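You operate a simulated robot arm through the tools that you are given. There is no shell and no other tool.

Carry out the task below with a simulated robot arm. There is one attempt and no reset: what you move stays moved.

JOB
Set all four legs of the upturned stool to hole 3.

The check looks at the end state, three seconds after you hand in, the way a careful person would. Anything else that was tipped, shoved, dropped, spilled or broken makes it a failure.

ROBOT AND FRAMES
A 7-joint arm with a two-finger parallel gripper, fixed in place. Base frame: the origin is at the foot of the arm, x ahead of it, y to its left, z up. Units: m, degrees, N and s.
Its first joint turns from -132.0 to 132.0 degrees. Payload 3.91 kg.
The tool frame sits at the grasp point between the pads (the TCP): z along the fingers, y along the line on which they close. The tips reach 0.03 m beyond it. Largest opening 0.11 m; finger width 0.02, thickness 0.01; the body of the gripper, 0.048 by 0.112 m, starts 0.055 m behind the TCP.
Orientation is that of the tool frame in the base frame, as a unit quaternion [w, x, y, z]. With the fingers straight down and closing along the base's y, the tool's x points along the base's -x, its y along +y and its z along -z.

CONTROLS
- The arm moves only by the tool move_arm. Its argument "targets" is a list that holds one entry, the list of rows, each a list of 6 numbers: the shift along the base's x, y, z in units of 50 mm (1.0 is 50 mm), then the turn, a rotation vector about the base's x, y, z in units of 4 degrees (1.0 is 4 degrees). In form: [[[tx, ty, tz, ax, ay, az], ...]]. A call has 1 to 20 rows; each row shifts and turns the commanded pose from where the row before left it. "grip" is the gripper command, from -1 (shut) to 1 (fully open), values between in proportion, set as the call begins (left out, the last holds). A call with a number of a shift or a turn outside -1 to 1 is refused whole. Each row takes 0.2 s and may step no farther than 0.05 m and 8.6 degrees from the row before; otherwise, or with a gripper value out of range, the whole call is refused. Where a pose cannot be reached the arm comes as near as it can. A force on the tool above 90 N (or 10 N above the force at the start of the call, whichever is more), or a blocked arm, ends the call early, and 0.2 s more pass. Each finger travels about 0.108 m/s and halts on what it meets, pressing with about 34 N; the grip force reading is that of the motor and also rises with nothing between the fingers. The clock runs only during rows and for 0.2 s after the last one: add rows that do not move to give the fingers time. The reply holds the time, the measured pose of the TCP, the force on the tool along the base axes, the opening and the grip force, in the units named above and with some noise, with the torque about the TCP (base axes, N m) and any sound that the robot's microphone picked up, and new pictures: "pictures" is both (left out), scene, wrist or none.
- Cameras (640 x 400 px; columns grow to the right, rows downward): "scene" is fixed at [0.0489, 0.499, 1.7657]; the picture's right is [0.14, -0.99, 0.00], its down [-0.75, -0.11, -0.65] and it looks along [0.65, 0.09, -0.76] (base axes); focal length 356 px, centre (320, 200). "wrist" rides on the gripper at [0.072, 0.017, -0.103] in the tool frame; the picture's right is [-0.23, 0.97, 0.00], its down [-0.76, -0.18, -0.62] and it looks along [-0.61, -0.14, 0.78] (tool axes); focal length 222 px, centre (320, 200). There is no depth. A picture from a camera that has moved, and an enlarged one, comes with that camera's place and axes in the base frame and with its lens.
- zoom(camera, box): a new picture of the part [left, top, right, bottom] of that camera's present view, enlarged. No time passes.
- job_done(): hands the job in; it is judged then, once.

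Nothing tells you positions but the pictures and the camera data. Unless the task says otherwise, let go and move clear before handing in.

The tools are called after ">>>" by a JSON object that holds its "api" and its "payload". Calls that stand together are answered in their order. move_arm: Moves the arm, as the interface text tells. Its arguments: {"type":"object","properties":{"targets":{"type":"array"},"grip":{"type":"number"},"pictures":{"type":"string","enum":["both","scene","wrist","none"]}},"required":["targets"]} The other tools are called the same way: zoom (camera, box) takes an enlarged picture of a part of a camera's view; job_done () hands the job in.

At the start:

```text
clock: 0.0
eef_pos: [0.4622, 0.2939, 1.4136]
tool_rot: [0.0, -0.001, 1.0, 0.0]
ft_force: [0.1, 0.5, 0.6]
wrist_torque: [-0.01, -0.04, 0.01]
opening: 0.11
grip_force: 0.1
```

scene: 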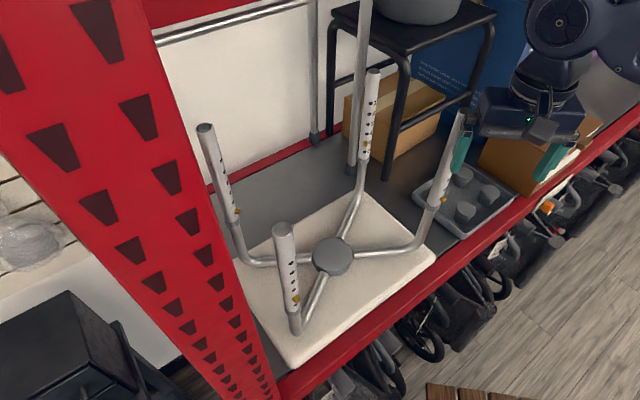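
wrist: 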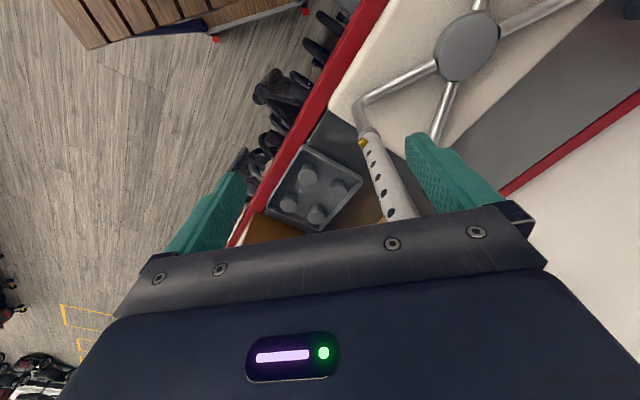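

I see an upturned stool on a shelf with four tube legs that have holes and yellow pins or buttons. I'll zoom in on each leg before moving anything.

>>> {"api": "zoom", "payload": {"camera": "scene", "box": [180, 110, 280, 270]}}

>>> {"api": "zoom", "payload": {"camera": "scene", "box": [250, 210, 350, 350]}}

>>> {"api": "zoom", "payload": {"camera": "scene", "box": [330, 60, 430, 220]}}

>>> {"api": "zoom", "payload": {"camera": "scene", "box": [400, 100, 500, 250]}}

>>> {"api": "zoom", "payload": {"camera": "wrist", "box": [320, 100, 460, 240]}}

```text
2.50 times, centred on (230, 190) of scene
camera zoom: at [0.0489, 0.499, 1.7657], right [0.14, -0.99, 0.0], down [-0.75, -0.11, -0.65], along [0.65, 0.09, -0.76], focal length 890 px, centre (545, 225)
```

zoom: 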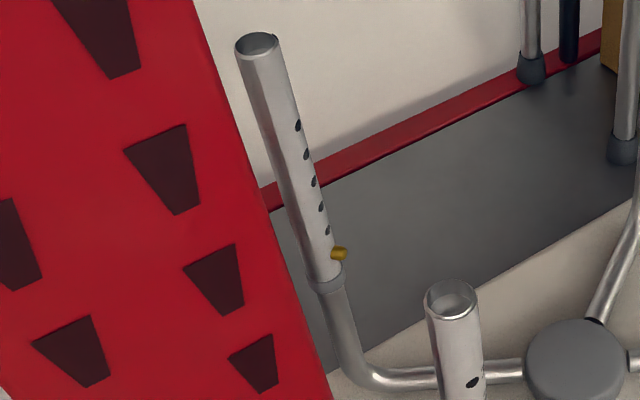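

```text
2.86 times, centred on (300, 280) of scene
camera zoom: at [0.0489, 0.499, 1.7657], right [0.14, -0.99, 0.0], down [-0.75, -0.11, -0.65], along [0.65, 0.09, -0.76], focal length 1017 px, centre (377, -29)
```

zoom: 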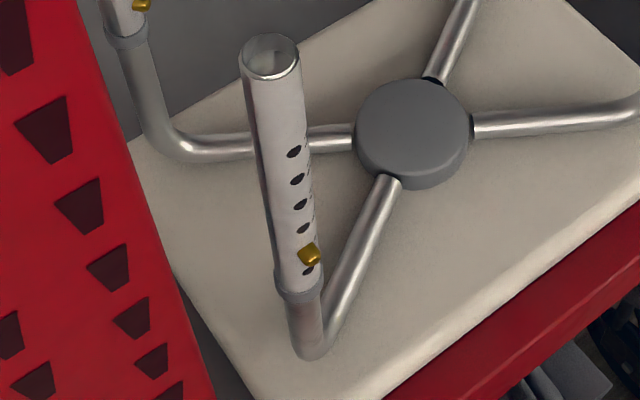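

```text
2.50 times, centred on (380, 140) of scene
camera zoom: at [0.0489, 0.499, 1.7657], right [0.14, -0.99, 0.0], down [-0.75, -0.11, -0.65], along [0.65, 0.09, -0.76], focal length 890 px, centre (170, 350)
```

zoom: 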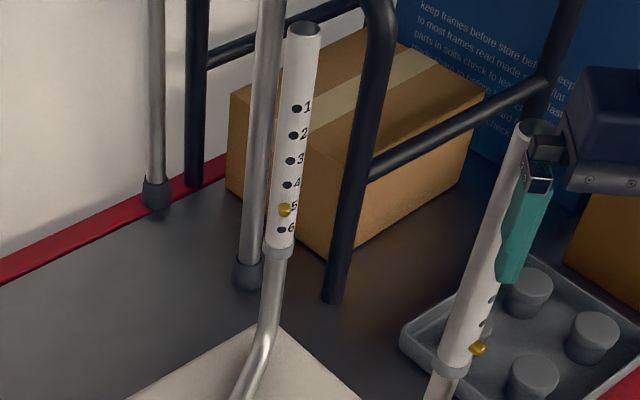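

```text
2.67 times, centred on (450, 175) of scene
camera zoom: at [0.0489, 0.499, 1.7657], right [0.14, -0.99, 0.0], down [-0.75, -0.11, -0.65], along [0.65, 0.09, -0.76], focal length 949 px, centre (-27, 267)
```

zoom: 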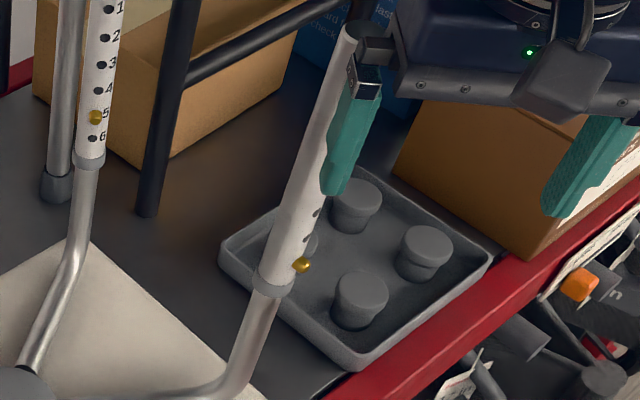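

```text
2.86 times, centred on (390, 170) of wrist
camera zoom: at [0.3903, 0.3096, 1.5169], right [0.23, 0.97, 0.0], down [0.76, -0.18, 0.62], along [0.61, -0.14, -0.78], focal length 635 px, centre (120, 286)
```

zoom: 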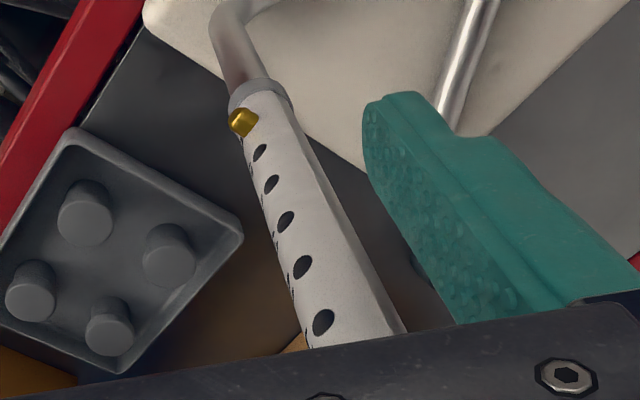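

The stool stands upside down on the shelf with its hub near (0.47, 0.53, 1.08). Each leg sleeve has six holes, with brass buttons sitting in hole 5 or 6. I'll raise the arm and move the wrist camera over the stool to see each leg's numbers and which way its button faces.

>>> {"api": "move_arm", "payload": {"targets": [[[0, 0, 1, 0, 0, 0], [0, 0, 1, 0, 0, 0], [-0.5, 1, 0, 0, 0, 0], [-0.5, 1, 0, 0, 0, 0], [0, 1, 0, 0, 0, 0], [0, 1, 0, 0, 0, 0], [0, 0, 0, 0, 0, 0]]], "grip": 1}}

```text
refused: row 3 steps farther than a row can; nothing moved
```

Nothing moved, because one diagonal row was longer than 50 mm. I'll send the same path again in shorter steps.

>>> {"api": "move_arm", "payload": {"targets": [[[0, 0, 0.9, 0, 0, 0], [0, 0, 0.9, 0, 0, 0], [-0.5, 0.8, 0, 0, 0, 0], [-0.5, 0.8, 0, 0, 0, 0], [0, 0.9, 0, 0, 0, 0], [0, 0.9, 0, 0, 0, 0], [0, 0.6, 0, 0, 0, 0], [0, 0, 0, 0, 0, 0]]], "grip": 1}}

```text
clock: 1.8
eef_pos: [0.4143, 0.4919, 1.5032]
tool_rot: [0.0, 0.0, 1.0, 0.001]
ft_force: [0.6, -1.1, 0.1]
wrist_torque: [0.02, -0.01, 0.03]
opening: 0.1101
grip_force: 0.1
camera wrist: at [0.3409, 0.5088, 1.6064], right [0.23, 0.97, 0.0], down [0.76, -0.18, 0.62], along [0.61, -0.14, -0.78], focal length 222 px, centre (320, 200)
```

scene: 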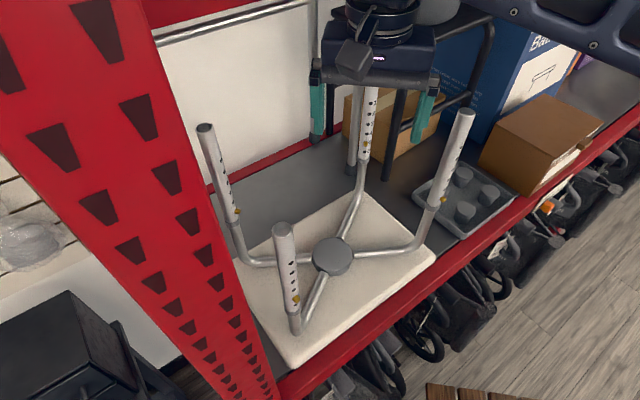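
wrist: 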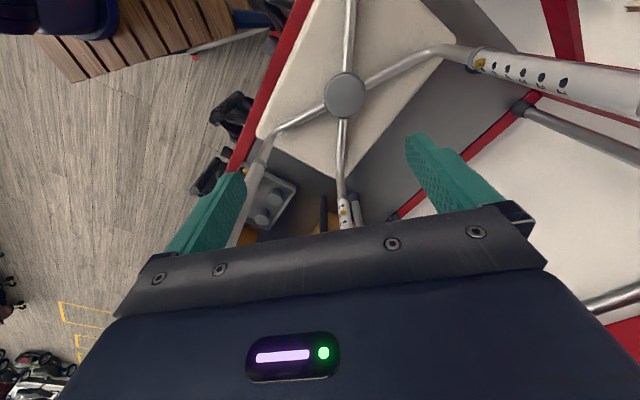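

>>> {"api": "zoom", "payload": {"camera": "wrist", "box": [460, 30, 600, 120]}}

>>> {"api": "zoom", "payload": {"camera": "wrist", "box": [290, 150, 390, 230]}}

>>> {"api": "zoom", "payload": {"camera": "scene", "box": [410, 100, 490, 220]}}

>>> {"api": "zoom", "payload": {"camera": "scene", "box": [190, 110, 250, 230]}}

>>> {"api": "zoom", "payload": {"camera": "scene", "box": [260, 220, 320, 320]}}

```text
4.44 times, centred on (530, 75) of wrist
camera zoom: at [0.3409, 0.5088, 1.6064], right [0.23, 0.97, 0.0], down [0.76, -0.18, 0.62], along [0.61, -0.14, -0.78], focal length 987 px, centre (-613, 756)
```

zoom: 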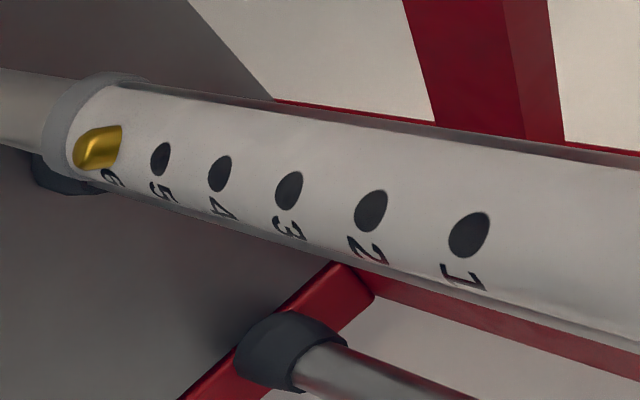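

```text
5.00 times, centred on (340, 190) of wrist
camera zoom: at [0.3409, 0.5088, 1.6064], right [0.23, 0.97, 0.0], down [0.76, -0.18, 0.62], along [0.61, -0.14, -0.78], focal length 1111 px, centre (220, 250)
```

zoom: 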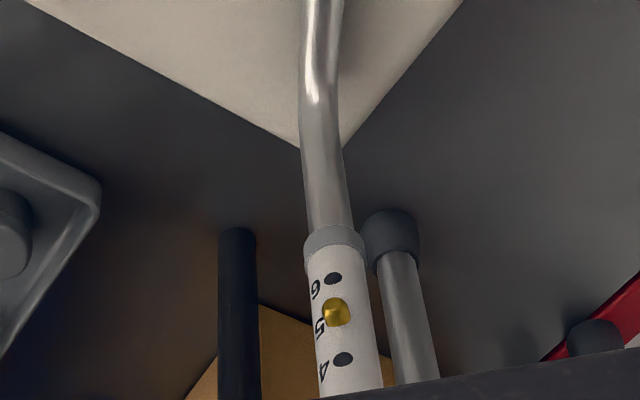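

```text
3.33 times, centred on (450, 160) of scene
camera zoom: at [0.0489, 0.499, 1.7657], right [0.14, -0.99, 0.0], down [-0.75, -0.11, -0.65], along [0.65, 0.09, -0.76], focal length 1186 px, centre (-113, 333)
```

zoom: 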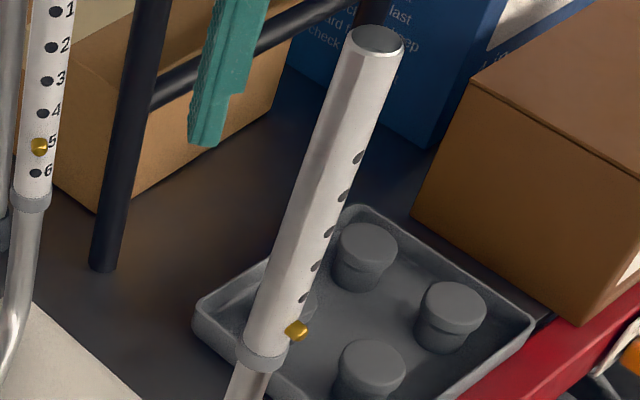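

```text
3.33 times, centred on (220, 170) of scene
camera zoom: at [0.0489, 0.499, 1.7657], right [0.14, -0.99, 0.0], down [-0.75, -0.11, -0.65], along [0.65, 0.09, -0.76], focal length 1186 px, centre (653, 300)
```

zoom: 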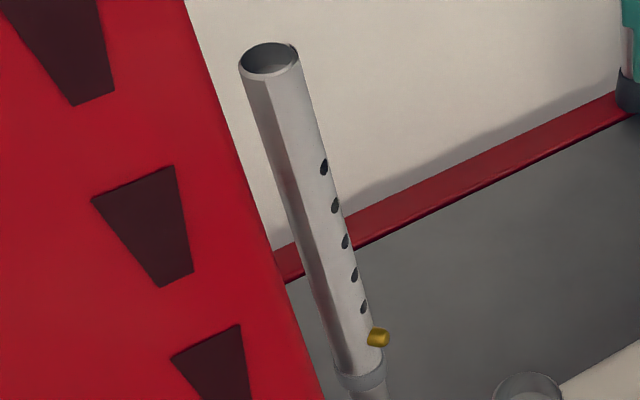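

```text
4.00 times, centred on (290, 270) of scene
camera zoom: at [0.0489, 0.499, 1.7657], right [0.14, -0.99, 0.0], down [-0.75, -0.11, -0.65], along [0.65, 0.09, -0.76], focal length 1424 px, centre (440, -80)
```

zoom: 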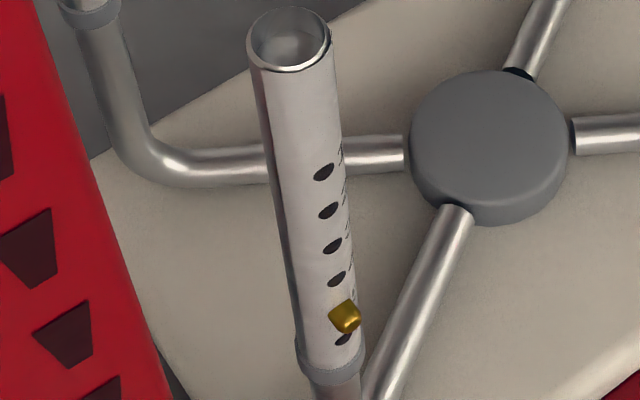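

Holes are numbered 1 at the top to 6 at the bottom: legs A (back-left) and D (front-right) are in hole 6, B and C in hole 5. Since a vertical palm would hit the sleeve tops, I'll use a tilted approach from the side. I'll start with leg D, moving to its right and yawing the tool.

>>> {"api": "move_arm", "payload": {"targets": [[[0, 0, 1, 0, 0, 0], [0, -1, 0, 0, 0, -1], [0, -1, 0, 0, 0, -1], [0, -1, 0, 0, 0, -1], [0, -1, 0, 0, 0, -1], [0, -1, 0, 0, 0, -1], [0.9, 0, 0, 0, 0, -1], [0.9, 0, 0, 0, 0, -1], [0.9, 0, 0, 0, 0, -1], [0.9, 0, 0, 0, 0, -1], [0.5, -0.5, 0, 0, 0, -1], [0, 0, 0, 0, 0, -1], [0, 0, 0, 0, 0, 0]]]}}

```text
clock: 4.6
eef_pos: [0.6194, 0.2199, 1.5532]
tool_rot: [0.0, 0.376, 0.927, 0.001]
ft_force: [-0.7, -0.6, -0.4]
wrist_torque: [-0.04, -0.01, -0.03]
opening: 0.1102
grip_force: 0.0
camera wrist: at [0.5784, 0.2805, 1.6571], right [0.84, 0.54, 0.0], down [0.42, -0.66, 0.62], along [0.34, -0.52, -0.78], focal length 222 px, centre (320, 200)
```

scene: 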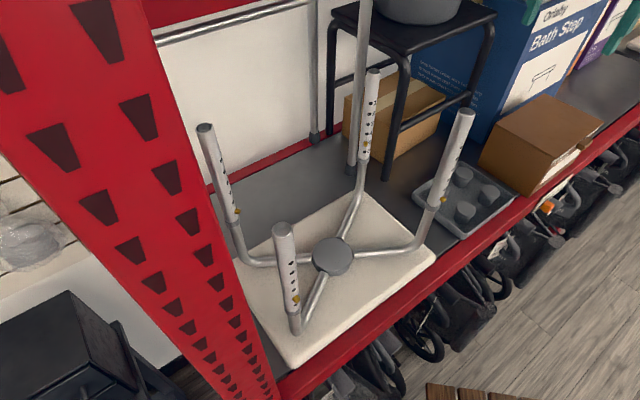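
wrist: 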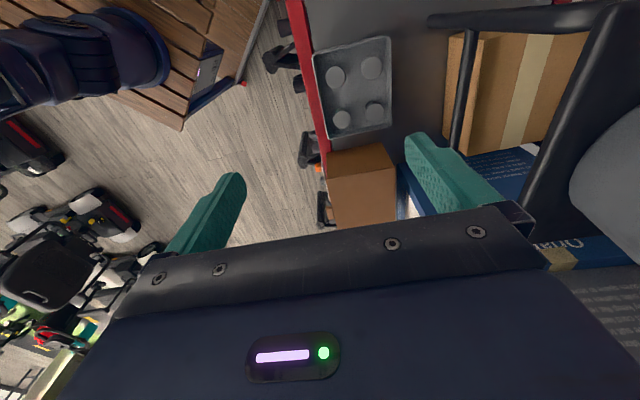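

Leg D is still clear of the gripper. I'll tilt the tool so the fingers point toward leg D from the right.

>>> {"api": "move_arm", "payload": {"targets": [[[0, 0, 0, 0.97, 1, 0], [0, 0, 0, 0.97, 1, 0], [0, 0, 0, 0.97, 1, 0], [0, 0, 0, 0.97, 1, 0], [0, 0, 0, 0.97, 1, 0], [0, 0, 0, 0.97, 1, 0], [0, 0, 0, 0.97, 1, 0], [0, 0, 0, 0, 0, 0]]]}}

```text
clock: 6.4
eef_pos: [0.6183, 0.2181, 1.5544]
tool_rot: [-0.31, 0.354, 0.873, 0.126]
ft_force: [-0.3, 0.0, 0.9]
wrist_torque: [0.0, 0.01, -0.01]
opening: 0.1102
grip_force: 0.0
camera wrist: at [0.6358, 0.2235, 1.6798], right [0.8, 0.58, -0.14], down [0.58, -0.81, 0.0], along [-0.11, -0.09, -0.99], focal length 222 px, centre (320, 200)
```

scene: 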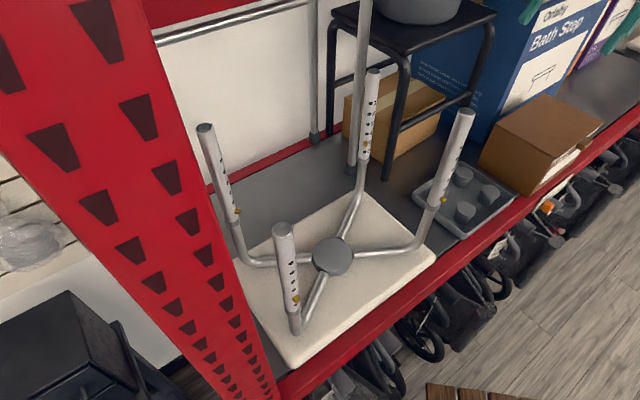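
wrist: 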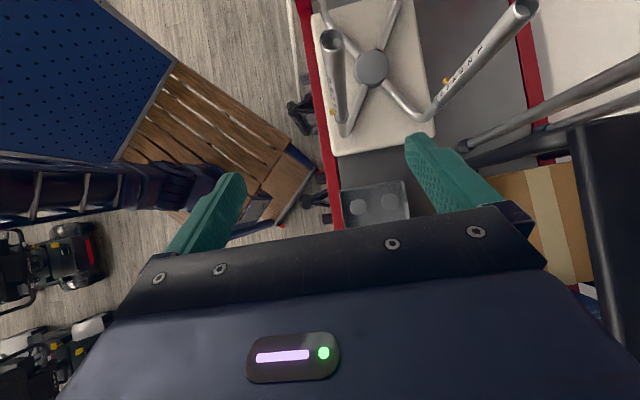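

The tilt is working and now stands at about 39°, with legs D and C in the wrist view. I'll keep tilting toward about 73°.

>>> {"api": "move_arm", "payload": {"targets": [[[0, 0, 0, 0.97, 1, 0], [0, 0, 0, 0.97, 1, 0], [0, 0, 0, 0.97, 1, 0], [0, 0, 0, 0.97, 1, 0], [0, 0, 0, 0.97, 1, 0], [0, 0, 0, 0.97, 1, 0], [0, 0, 0, 0, 0, 0]]]}}

```text
clock: 8.0
eef_pos: [0.6171, 0.2183, 1.5519]
tool_rot: [-0.548, 0.303, 0.747, 0.223]
ft_force: [0.1, -0.2, 0.6]
wrist_torque: [-0.01, 0.04, 0.03]
opening: 0.11
grip_force: 0.1
camera wrist: at [0.6842, 0.1763, 1.6538], right [0.73, 0.65, -0.21], down [0.47, -0.7, -0.54], along [-0.5, 0.29, -0.81], focal length 222 px, centre (320, 200)
```

scene: 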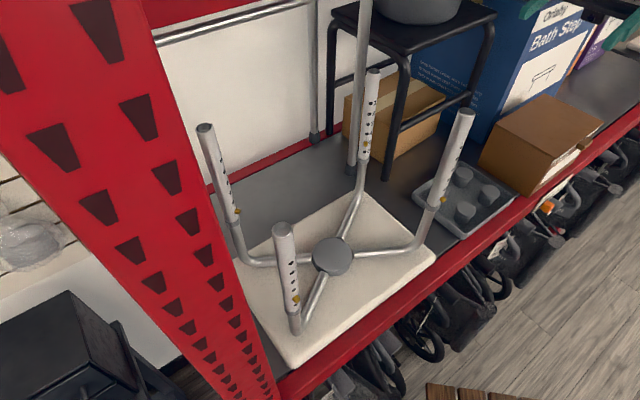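
wrist: 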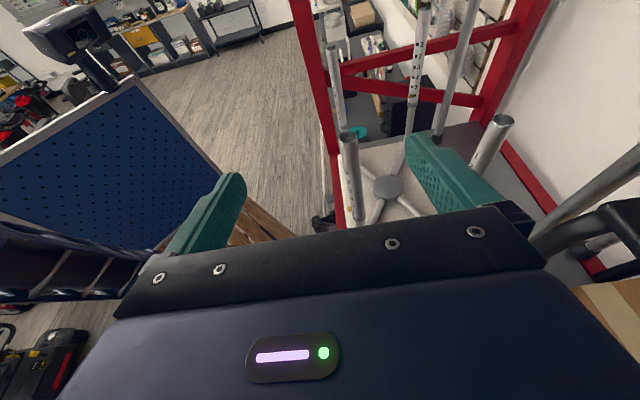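

The tool now points about 73° off vertical toward leg D with the camera above it. I'll zoom in on the wrist view to find leg D's button, and the others too.

>>> {"api": "zoom", "payload": {"camera": "wrist", "box": [310, 110, 410, 230]}}

>>> {"api": "zoom", "payload": {"camera": "wrist", "box": [380, 0, 540, 150]}}

>>> {"api": "zoom", "payload": {"camera": "wrist", "box": [300, 30, 400, 130]}}

```text
3.33 times, centred on (360, 170) of wrist
camera zoom: at [0.6842, 0.1763, 1.6538], right [0.73, 0.65, -0.21], down [0.47, -0.7, -0.54], along [-0.5, 0.29, -0.81], focal length 740 px, centre (187, 300)
```

zoom: 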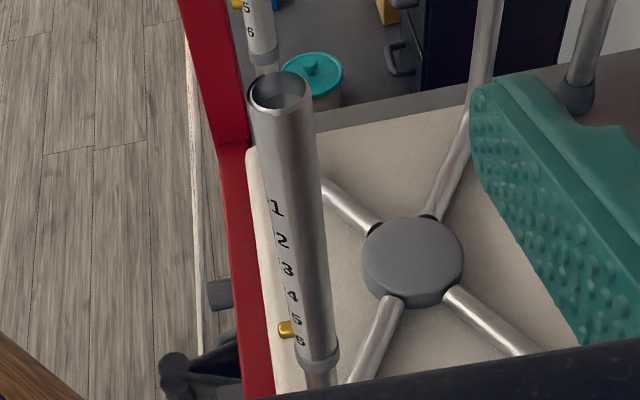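

```text
2.67 times, centred on (460, 75) of wrist
camera zoom: at [0.6842, 0.1763, 1.6538], right [0.73, 0.65, -0.21], down [0.47, -0.7, -0.54], along [-0.5, 0.29, -0.81], focal length 592 px, centre (-53, 533)
```

zoom: 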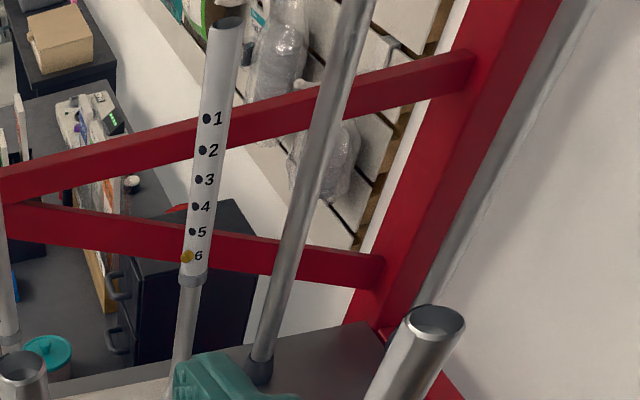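

```text
4.00 times, centred on (350, 80) of wrist
camera zoom: at [0.6842, 0.1763, 1.6538], right [0.73, 0.65, -0.21], down [0.47, -0.7, -0.54], along [-0.5, 0.29, -0.81], focal length 888 px, centre (200, 680)
```

zoom: 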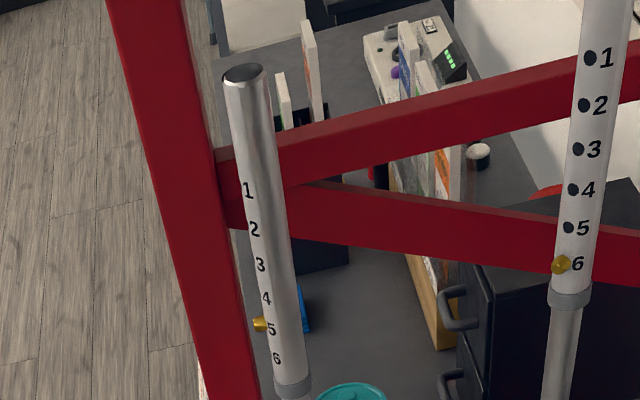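

From this side, leg D's button sticks straight out to the left, so closing along the tool's y axis lines up with it. All the buttons are at about z = 1.26. I'll lower to that height, still about 0.15 m short of leg D, and look again.

>>> {"api": "move_arm", "payload": {"targets": [[[0, 0, -0.9, 0, 0, 0], [0, 0, -0.9, 0, 0, 0], [0, 0, -0.9, 0, 0, 0], [0, 0, -0.9, 0, 0, 0], [0, 0, -0.9, 0, 0, 0], [0, 0, -0.5, 0, 0, 0], [0, 0, 0, 0, 0, 0]]]}}

```text
clock: 9.6
eef_pos: [0.6178, 0.2195, 1.304]
tool_rot: [-0.547, 0.303, 0.748, 0.223]
ft_force: [0.2, -0.4, -0.2]
wrist_torque: [-0.01, -0.02, 0.01]
opening: 0.1098
grip_force: 0.0
camera wrist: at [0.6847, 0.1776, 1.404], right [0.73, 0.65, -0.21], down [0.47, -0.7, -0.54], along [-0.5, 0.29, -0.81], focal length 222 px, centre (320, 200)
```

scene: 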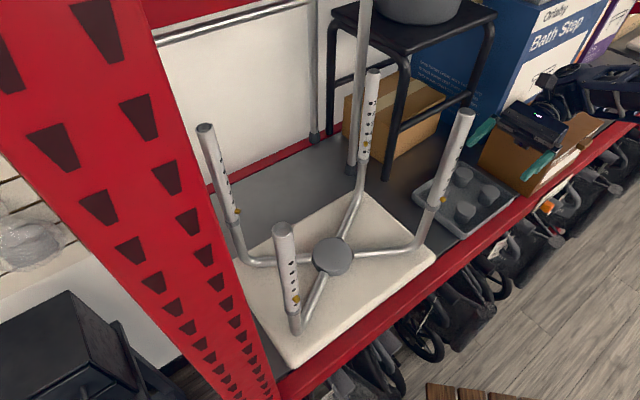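
wrist: 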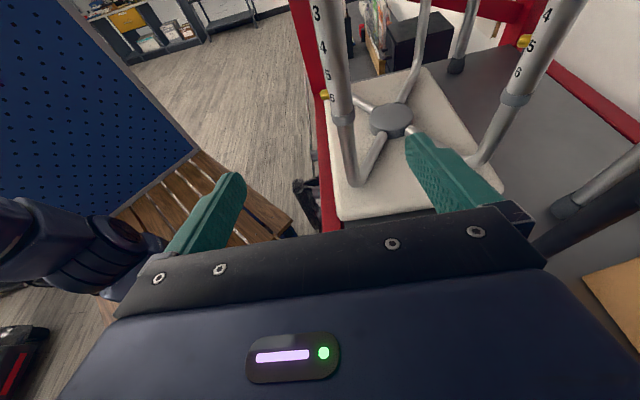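

Leg D's sleeve is about 0.155 m ahead along the tool axis and 23 mm to the tool's right, and its button is near z = 1.267. I'll centre on it and stop 7 cm short to check.

>>> {"api": "move_arm", "payload": {"targets": [[[-0.43, 0.74, -0.15, 0, 0, 0], [-0.43, 0.74, -0.15, 0, 0, 0], [0, 0, 0, 0, 0, 0]]]}}

>>> {"api": "zoom", "payload": {"camera": "wrist", "box": [230, 40, 430, 200]}}

>>> {"api": "zoom", "payload": {"camera": "scene", "box": [400, 80, 600, 240]}}

```text
clock: 10.4
eef_pos: [0.5754, 0.2935, 1.2884]
tool_rot: [-0.547, 0.302, 0.748, 0.222]
ft_force: [0.2, -0.8, 0.2]
wrist_torque: [-0.02, 0.05, 0.0]
opening: 0.1101
grip_force: 0.0
camera wrist: at [0.6413, 0.251, 1.3881], right [0.73, 0.65, -0.21], down [0.47, -0.7, -0.54], along [-0.5, 0.29, -0.81], focal length 222 px, centre (320, 200)
```

scene: 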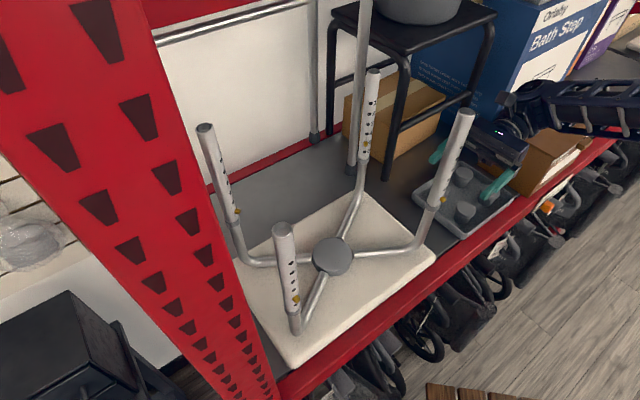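
wrist: 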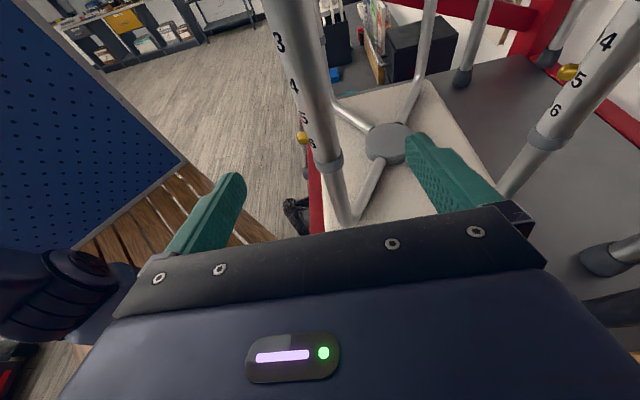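

```text
2.50 times, centred on (330, 120) of wrist
camera zoom: at [0.6413, 0.251, 1.3881], right [0.73, 0.65, -0.21], down [0.47, -0.7, -0.54], along [-0.5, 0.29, -0.81], focal length 555 px, centre (295, 400)
```

zoom: 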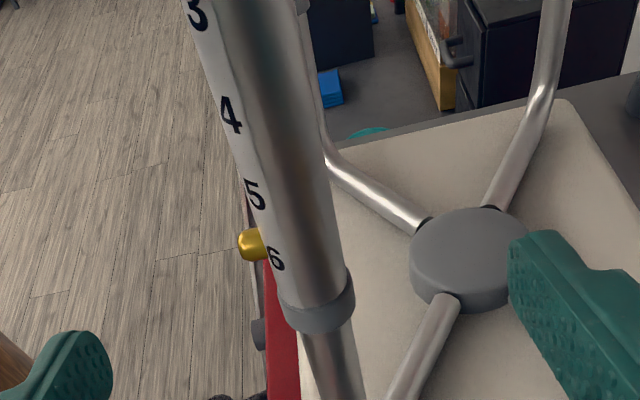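

```text
2.50 times, centred on (500, 160) of scene
camera zoom: at [0.0489, 0.499, 1.7657], right [0.14, -0.99, 0.0], down [-0.75, -0.11, -0.65], along [0.65, 0.09, -0.76], focal length 890 px, centre (-130, 300)
```

zoom: 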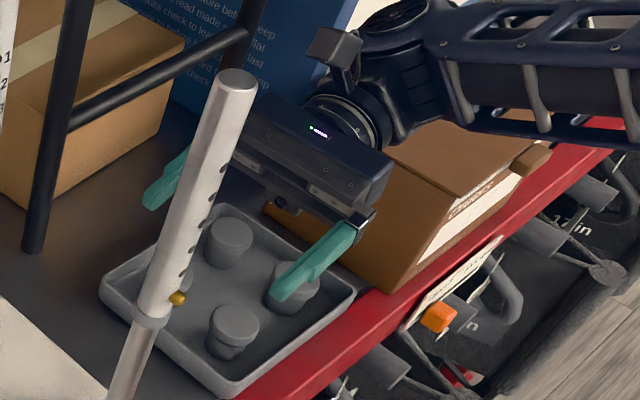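

The tool is centred on leg D with about 70 mm to go. I'll advance and partly close so I can check the centring before touching anything.

>>> {"api": "move_arm", "payload": {"targets": [[[-0.46, 0.48, -0.21, 0, 0, 0], [-0.46, 0.48, -0.21, 0, 0, 0], [0, 0, 0, 0, 0, 0]]], "grip": 0.1}}

>>> {"api": "zoom", "payload": {"camera": "wrist", "box": [200, 80, 440, 230]}}

>>> {"api": "zoom", "payload": {"camera": "scene", "box": [400, 80, 520, 240]}}

```text
clock: 11.2
eef_pos: [0.5305, 0.3402, 1.2663]
tool_rot: [-0.548, 0.301, 0.749, 0.221]
ft_force: [-0.2, 0.5, 0.3]
wrist_torque: [0.01, 0.01, 0.0]
opening: 0.0605
grip_force: 0.2
camera wrist: at [0.5952, 0.2983, 1.3668], right [0.73, 0.65, -0.21], down [0.47, -0.7, -0.54], along [-0.5, 0.29, -0.81], focal length 222 px, centre (320, 200)
```

scene: 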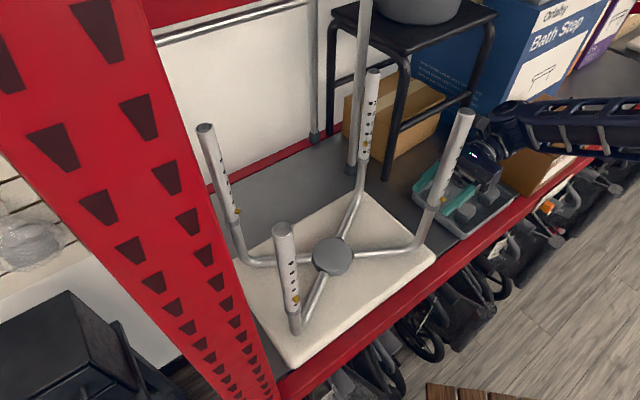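
wrist: 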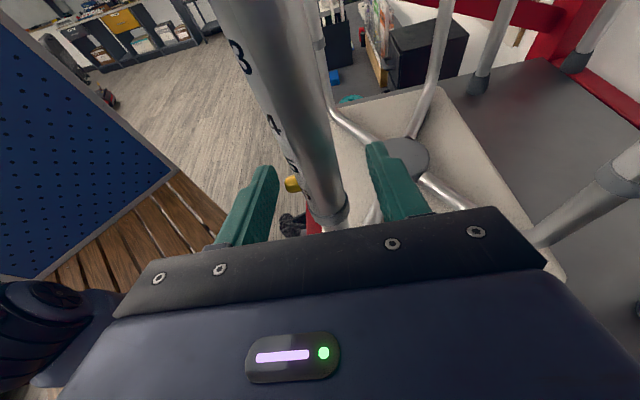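

```text
2.67 times, centred on (320, 155) of wrist
camera zoom: at [0.5952, 0.2983, 1.3668], right [0.73, 0.65, -0.21], down [0.47, -0.7, -0.54], along [-0.5, 0.29, -0.81], focal length 592 px, centre (320, 320)
```

zoom: 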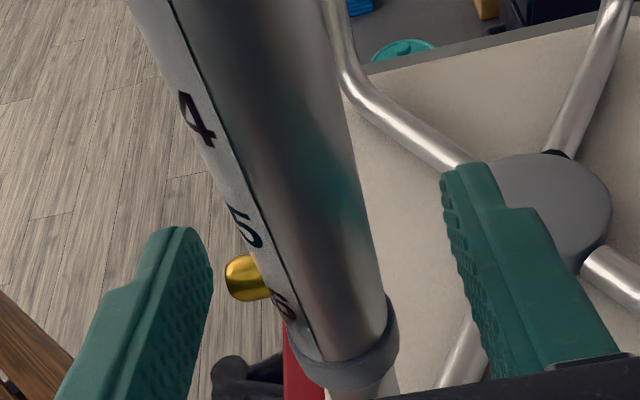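

```text
2.50 times, centred on (460, 160) of scene
camera zoom: at [0.0489, 0.499, 1.7657], right [0.14, -0.99, 0.0], down [-0.75, -0.11, -0.65], along [0.65, 0.09, -0.76], focal length 890 px, centre (-30, 300)
```

zoom: 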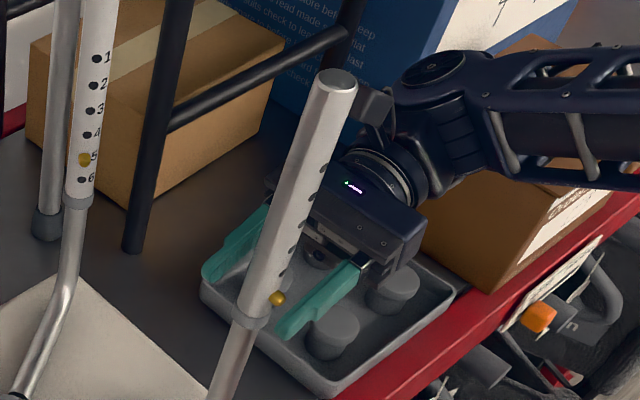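

The button sits squarely between the pads, within 2 mm of pad height and 8 mm ahead of the TCP. Next I'll close the gripper to press the button and hold the sleeve.

>>> {"api": "move_arm", "payload": {"targets": [[[0, 0, 0, 0, 0, 0], [0, 0, 0, 0, 0, 0], [0, 0, 0, 0, 0, 0]]], "grip": -1}}

>>> {"api": "zoom", "payload": {"camera": "wrist", "box": [200, 80, 440, 230]}}

>>> {"api": "zoom", "payload": {"camera": "scene", "box": [400, 80, 520, 240]}}

```text
clock: 12.0
eef_pos: [0.5291, 0.3408, 1.2667]
tool_rot: [-0.547, 0.303, 0.748, 0.223]
ft_force: [-2.2, -2.5, -1.9]
wrist_torque: [-0.21, 0.16, -0.14]
opening: 0.0255
grip_force: 34.4
heard: click
camera wrist: at [0.5953, 0.2981, 1.3668], right [0.73, 0.65, -0.21], down [0.47, -0.7, -0.54], along [-0.5, 0.29, -0.81], focal length 222 px, centre (320, 200)
```

scene: 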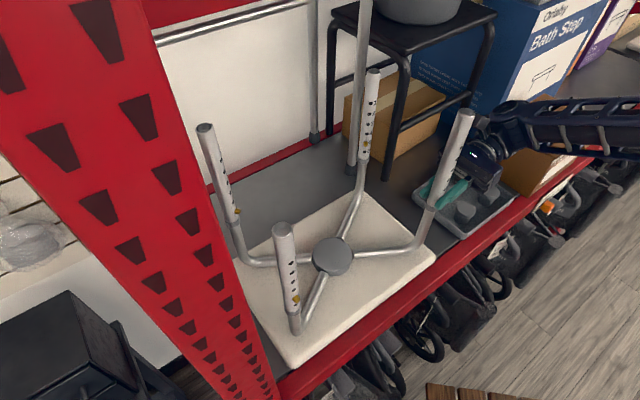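
wrist: 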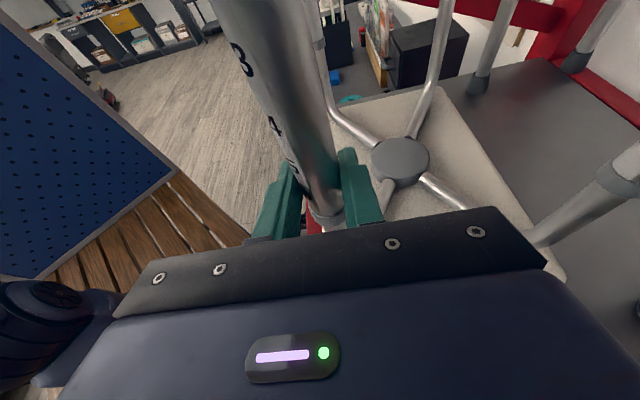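

```text
2.67 times, centred on (320, 155) of wrist
camera zoom: at [0.5953, 0.2981, 1.3668], right [0.73, 0.65, -0.21], down [0.47, -0.7, -0.54], along [-0.5, 0.29, -0.81], focal length 592 px, centre (320, 320)
```

zoom: 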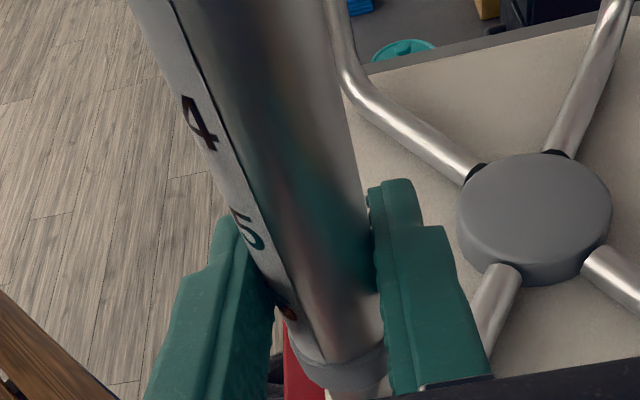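

```text
2.50 times, centred on (460, 160) of scene
camera zoom: at [0.0489, 0.499, 1.7657], right [0.14, -0.99, 0.0], down [-0.75, -0.11, -0.65], along [0.65, 0.09, -0.76], focal length 890 px, centre (-30, 300)
```

zoom: 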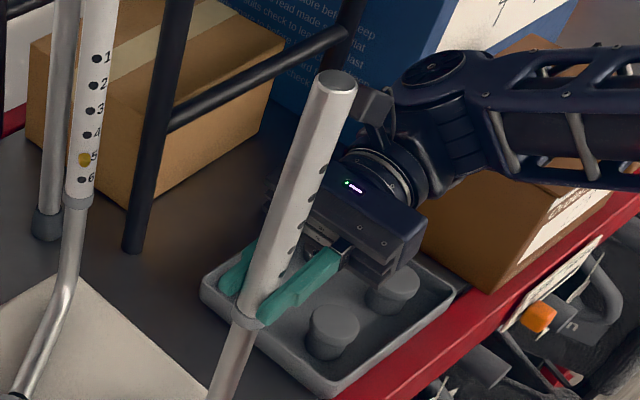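

I heard a click and the opening reads 25.5 mm, so the button is pressed and the sleeve is held. I'll slide it down one hole spacing, about 25 mm.

>>> {"api": "move_arm", "payload": {"targets": [[[0, 0, -0.1, 0, 0, 0], [0, 0, -0.1, 0, 0, 0], [0, 0, -0.1, 0, 0, 0], [0, 0, -0.1, 0, 0, 0], [0, 0, -0.1, 0, 0, 0], [0, 0, 0, 0, 0, 0]]]}}

>>> {"api": "zoom", "payload": {"camera": "wrist", "box": [200, 80, 440, 230]}}

>>> {"api": "zoom", "payload": {"camera": "scene", "box": [400, 80, 520, 240]}}

```text
clock: 13.4
eef_pos: [0.5302, 0.3411, 1.2421]
tool_rot: [-0.547, 0.303, 0.748, 0.223]
ft_force: [7.5, 14.7, 3.3]
wrist_torque: [-0.66, 0.39, -0.18]
opening: 0.0246
grip_force: 45.0
camera wrist: at [0.5955, 0.2983, 1.3425], right [0.73, 0.65, -0.21], down [0.47, -0.7, -0.54], along [-0.5, 0.29, -0.81], focal length 222 px, centre (320, 200)
```

scene: 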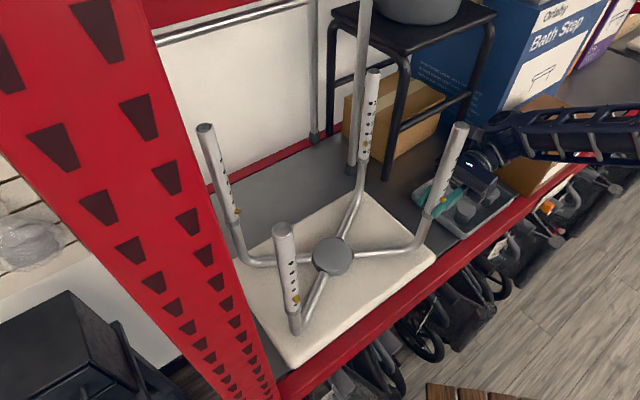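
wrist: 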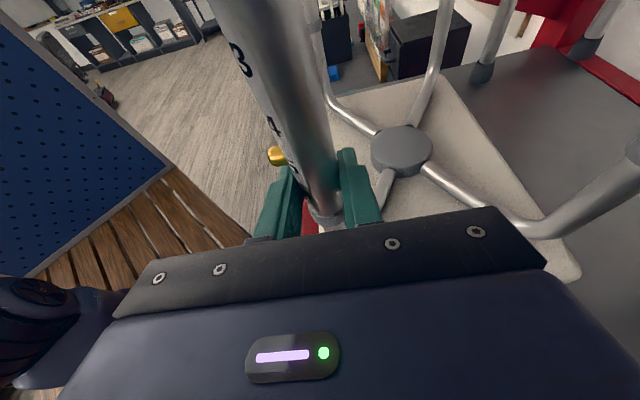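

```text
2.67 times, centred on (320, 155) of wrist
camera zoom: at [0.5955, 0.2983, 1.3425], right [0.73, 0.65, -0.21], down [0.47, -0.7, -0.54], along [-0.5, 0.29, -0.81], focal length 592 px, centre (320, 320)
```

zoom: 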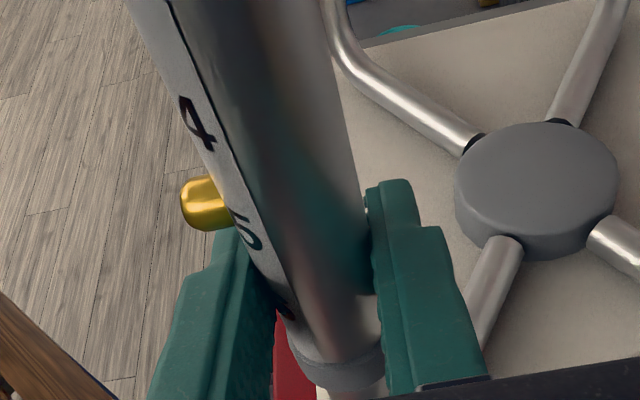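

```text
2.50 times, centred on (460, 160) of scene
camera zoom: at [0.0489, 0.499, 1.7657], right [0.14, -0.99, 0.0], down [-0.75, -0.11, -0.65], along [0.65, 0.09, -0.76], focal length 890 px, centre (-30, 300)
```

zoom: 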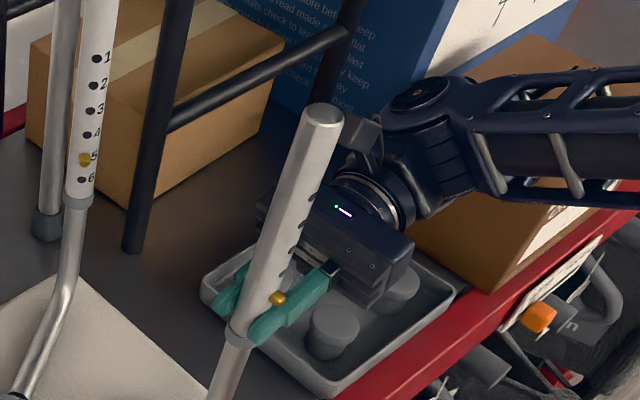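

The sleeve slid down and the button popped out at hole 5. I'll open, move back up to the button and check before repeating.

>>> {"api": "move_arm", "payload": {"targets": [[[0, 0, 0, 0, 0, 0], [0, 0, 0, 0, 0, 0], [0, 0, 0.25, 0, 0, 0], [0, 0, 0.25, 0, 0, 0], [0, 0, 0, 0, 0, 0]]], "grip": 0.1}}

>>> {"api": "zoom", "payload": {"camera": "wrist", "box": [200, 80, 440, 230]}}

>>> {"api": "zoom", "payload": {"camera": "scene", "box": [400, 80, 520, 240]}}

```text
clock: 14.6
eef_pos: [0.5292, 0.341, 1.2677]
tool_rot: [-0.548, 0.302, 0.748, 0.222]
ft_force: [-0.4, 0.2, -0.1]
wrist_torque: [-0.01, -0.01, 0.01]
opening: 0.0607
grip_force: 0.1
camera wrist: at [0.5951, 0.2982, 1.368], right [0.73, 0.65, -0.21], down [0.47, -0.7, -0.54], along [-0.5, 0.29, -0.81], focal length 222 px, centre (320, 200)
```

scene: 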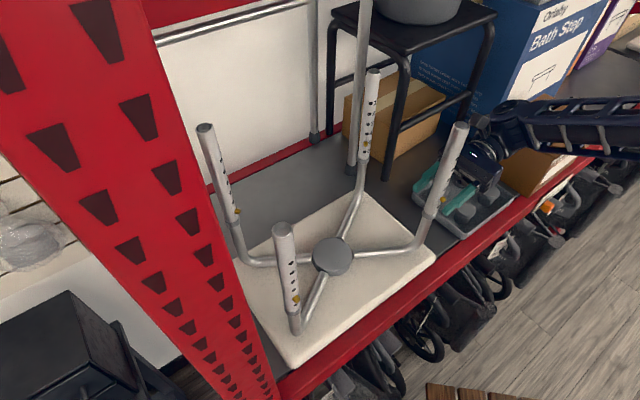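
wrist: 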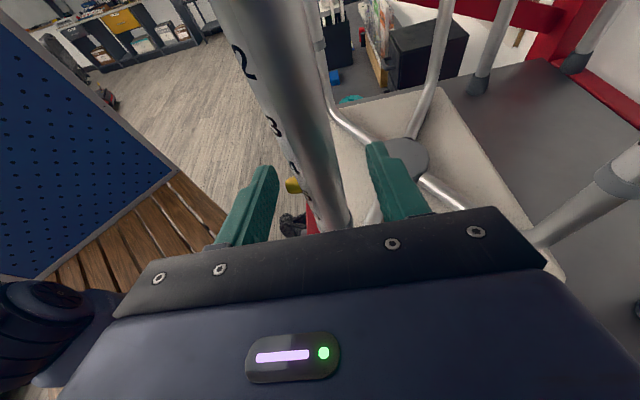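

```text
2.67 times, centred on (320, 155) of wrist
camera zoom: at [0.5951, 0.2982, 1.368], right [0.73, 0.65, -0.21], down [0.47, -0.7, -0.54], along [-0.5, 0.29, -0.81], focal length 592 px, centre (320, 320)
```

zoom: 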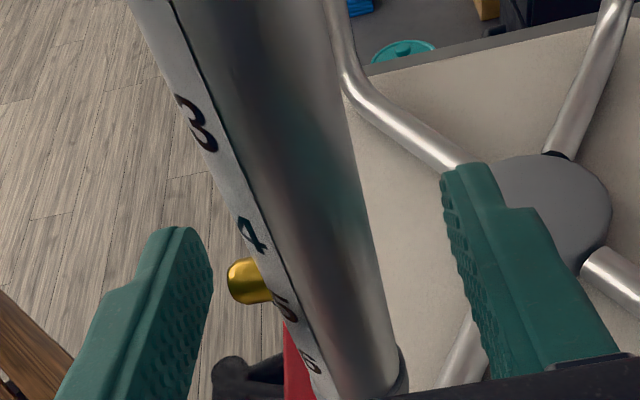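

```text
2.50 times, centred on (460, 160) of scene
camera zoom: at [0.0489, 0.499, 1.7657], right [0.14, -0.99, 0.0], down [-0.75, -0.11, -0.65], along [0.65, 0.09, -0.76], focal length 890 px, centre (-30, 300)
```

zoom: 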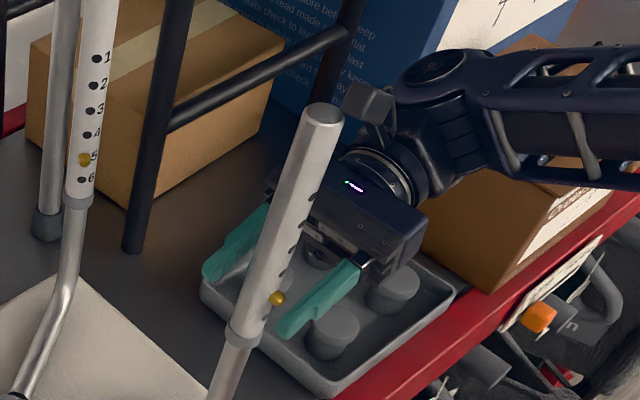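

Leg D is now in hole 5: the digits beside the button shifted by exactly one. I'll press again and slide down another spacing.

>>> {"api": "move_arm", "payload": {"targets": [[[0, 0, 0, 0, 0, 0], [0, 0, 0, 0, 0, 0], [0, 0, 0, 0, 0, 0], [0, 0, -0.1, 0, 0, 0], [0, 0, -0.1, 0, 0, 0], [0, 0, -0.1, 0, 0, 0], [0, 0, -0.1, 0, 0, 0], [0, 0, -0.11, 0, 0, 0], [0, 0, 0, 0, 0, 0]]], "grip": -1}}

>>> {"api": "zoom", "payload": {"camera": "wrist", "box": [200, 80, 440, 230]}}

```text
clock: 16.6
eef_pos: [0.53, 0.341, 1.2433]
tool_rot: [-0.547, 0.302, 0.748, 0.222]
ft_force: [7.8, 0.0, 15.2]
wrist_torque: [-0.69, 0.39, -0.05]
opening: 0.0247
grip_force: 45.4
heard: click
camera wrist: at [0.5954, 0.2984, 1.3433], right [0.73, 0.65, -0.21], down [0.47, -0.7, -0.54], along [-0.5, 0.29, -0.81], focal length 222 px, centre (320, 200)
```

scene: 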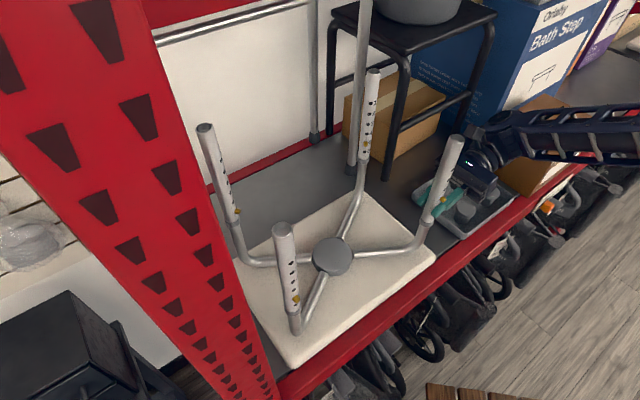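
wrist: 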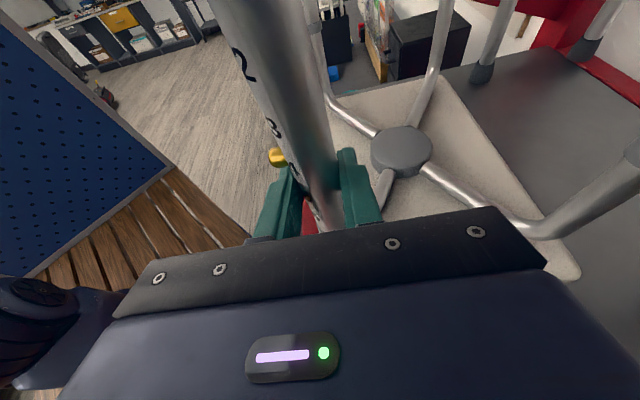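

```text
2.67 times, centred on (320, 155) of wrist
camera zoom: at [0.5954, 0.2984, 1.3433], right [0.73, 0.65, -0.21], down [0.47, -0.7, -0.54], along [-0.5, 0.29, -0.81], focal length 592 px, centre (320, 320)
```

zoom: 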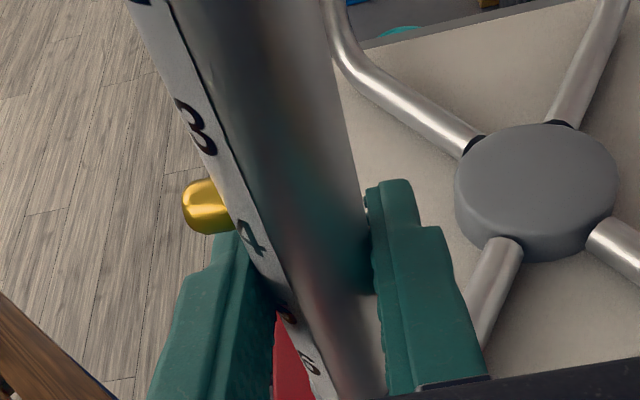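

The button is now out at hole 4. I'll open, go back up and repeat once more to reach hole 3.

>>> {"api": "move_arm", "payload": {"targets": [[[0, 0, 0, 0, 0, 0], [0, 0, 0, 0, 0, 0], [0, 0, 0.25, 0, 0, 0], [0, 0, 0.25, 0, 0, 0], [0, 0, 0, 0, 0, 0]]], "grip": 0.1, "pictures": "wrist"}}

>>> {"api": "zoom", "payload": {"camera": "wrist", "box": [200, 80, 440, 230]}}

```text
clock: 17.8
eef_pos: [0.5306, 0.34, 1.2685]
tool_rot: [-0.547, 0.303, 0.748, 0.223]
ft_force: [-0.3, 0.4, 0.0]
wrist_torque: [0.01, -0.01, 0.02]
opening: 0.0607
grip_force: 0.0
camera wrist: at [0.5956, 0.2979, 1.3682], right [0.73, 0.65, -0.21], down [0.47, -0.7, -0.54], along [-0.5, 0.29, -0.81], focal length 222 px, centre (320, 200)
```

wrist: 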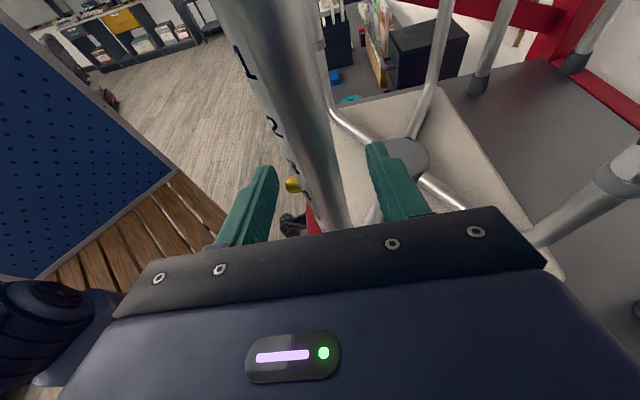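

```text
2.67 times, centred on (320, 155) of wrist
camera zoom: at [0.5956, 0.2979, 1.3682], right [0.73, 0.65, -0.21], down [0.47, -0.7, -0.54], along [-0.5, 0.29, -0.81], focal length 592 px, centre (320, 320)
```

zoom: 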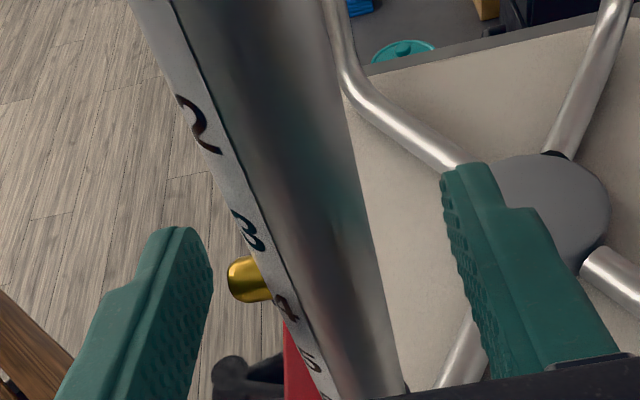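

Leg D is in hole 4. I'll do the last press and slide to hole 3.

>>> {"api": "move_arm", "payload": {"targets": [[[0, 0, 0, 0, 0, 0], [0, 0, 0, 0, 0, 0], [0, 0, 0, 0, 0, 0], [0, 0, -0.1, 0, 0, 0], [0, 0, -0.1, 0, 0, 0], [0, 0, -0.1, 0, 0, 0], [0, 0, -0.1, 0, 0, 0], [0, 0, -0.11, 0, 0, 0], [0, 0, 0, 0, 0, 0]]], "grip": -1, "pictures": "wrist"}}

>>> {"api": "zoom", "payload": {"camera": "wrist", "box": [200, 80, 440, 230]}}

```text
clock: 19.8
eef_pos: [0.5295, 0.3413, 1.2419]
tool_rot: [-0.548, 0.301, 0.748, 0.223]
ft_force: [25.1, -15.8, 24.8]
wrist_torque: [-0.33, 0.83, -0.09]
opening: 0.0245
grip_force: 45.0
heard: click
camera wrist: at [0.5959, 0.2979, 1.3421], right [0.73, 0.65, -0.21], down [0.47, -0.7, -0.54], along [-0.5, 0.29, -0.81], focal length 222 px, centre (320, 200)
```

wrist: 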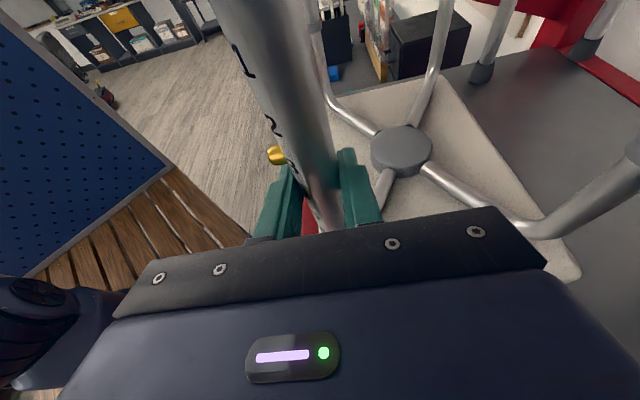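

```text
2.67 times, centred on (320, 155) of wrist
camera zoom: at [0.5959, 0.2979, 1.3421], right [0.73, 0.65, -0.21], down [0.47, -0.7, -0.54], along [-0.5, 0.29, -0.81], focal length 592 px, centre (320, 320)
```

zoom: 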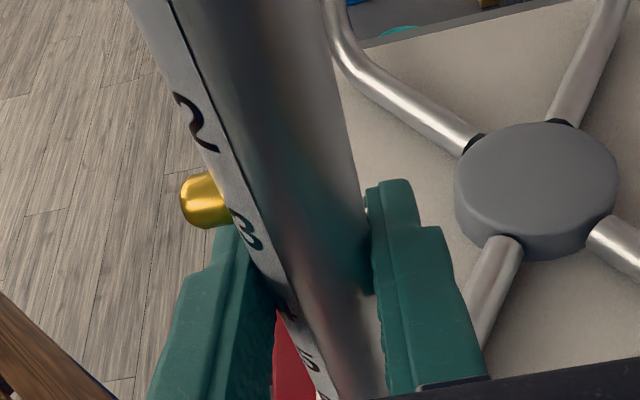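

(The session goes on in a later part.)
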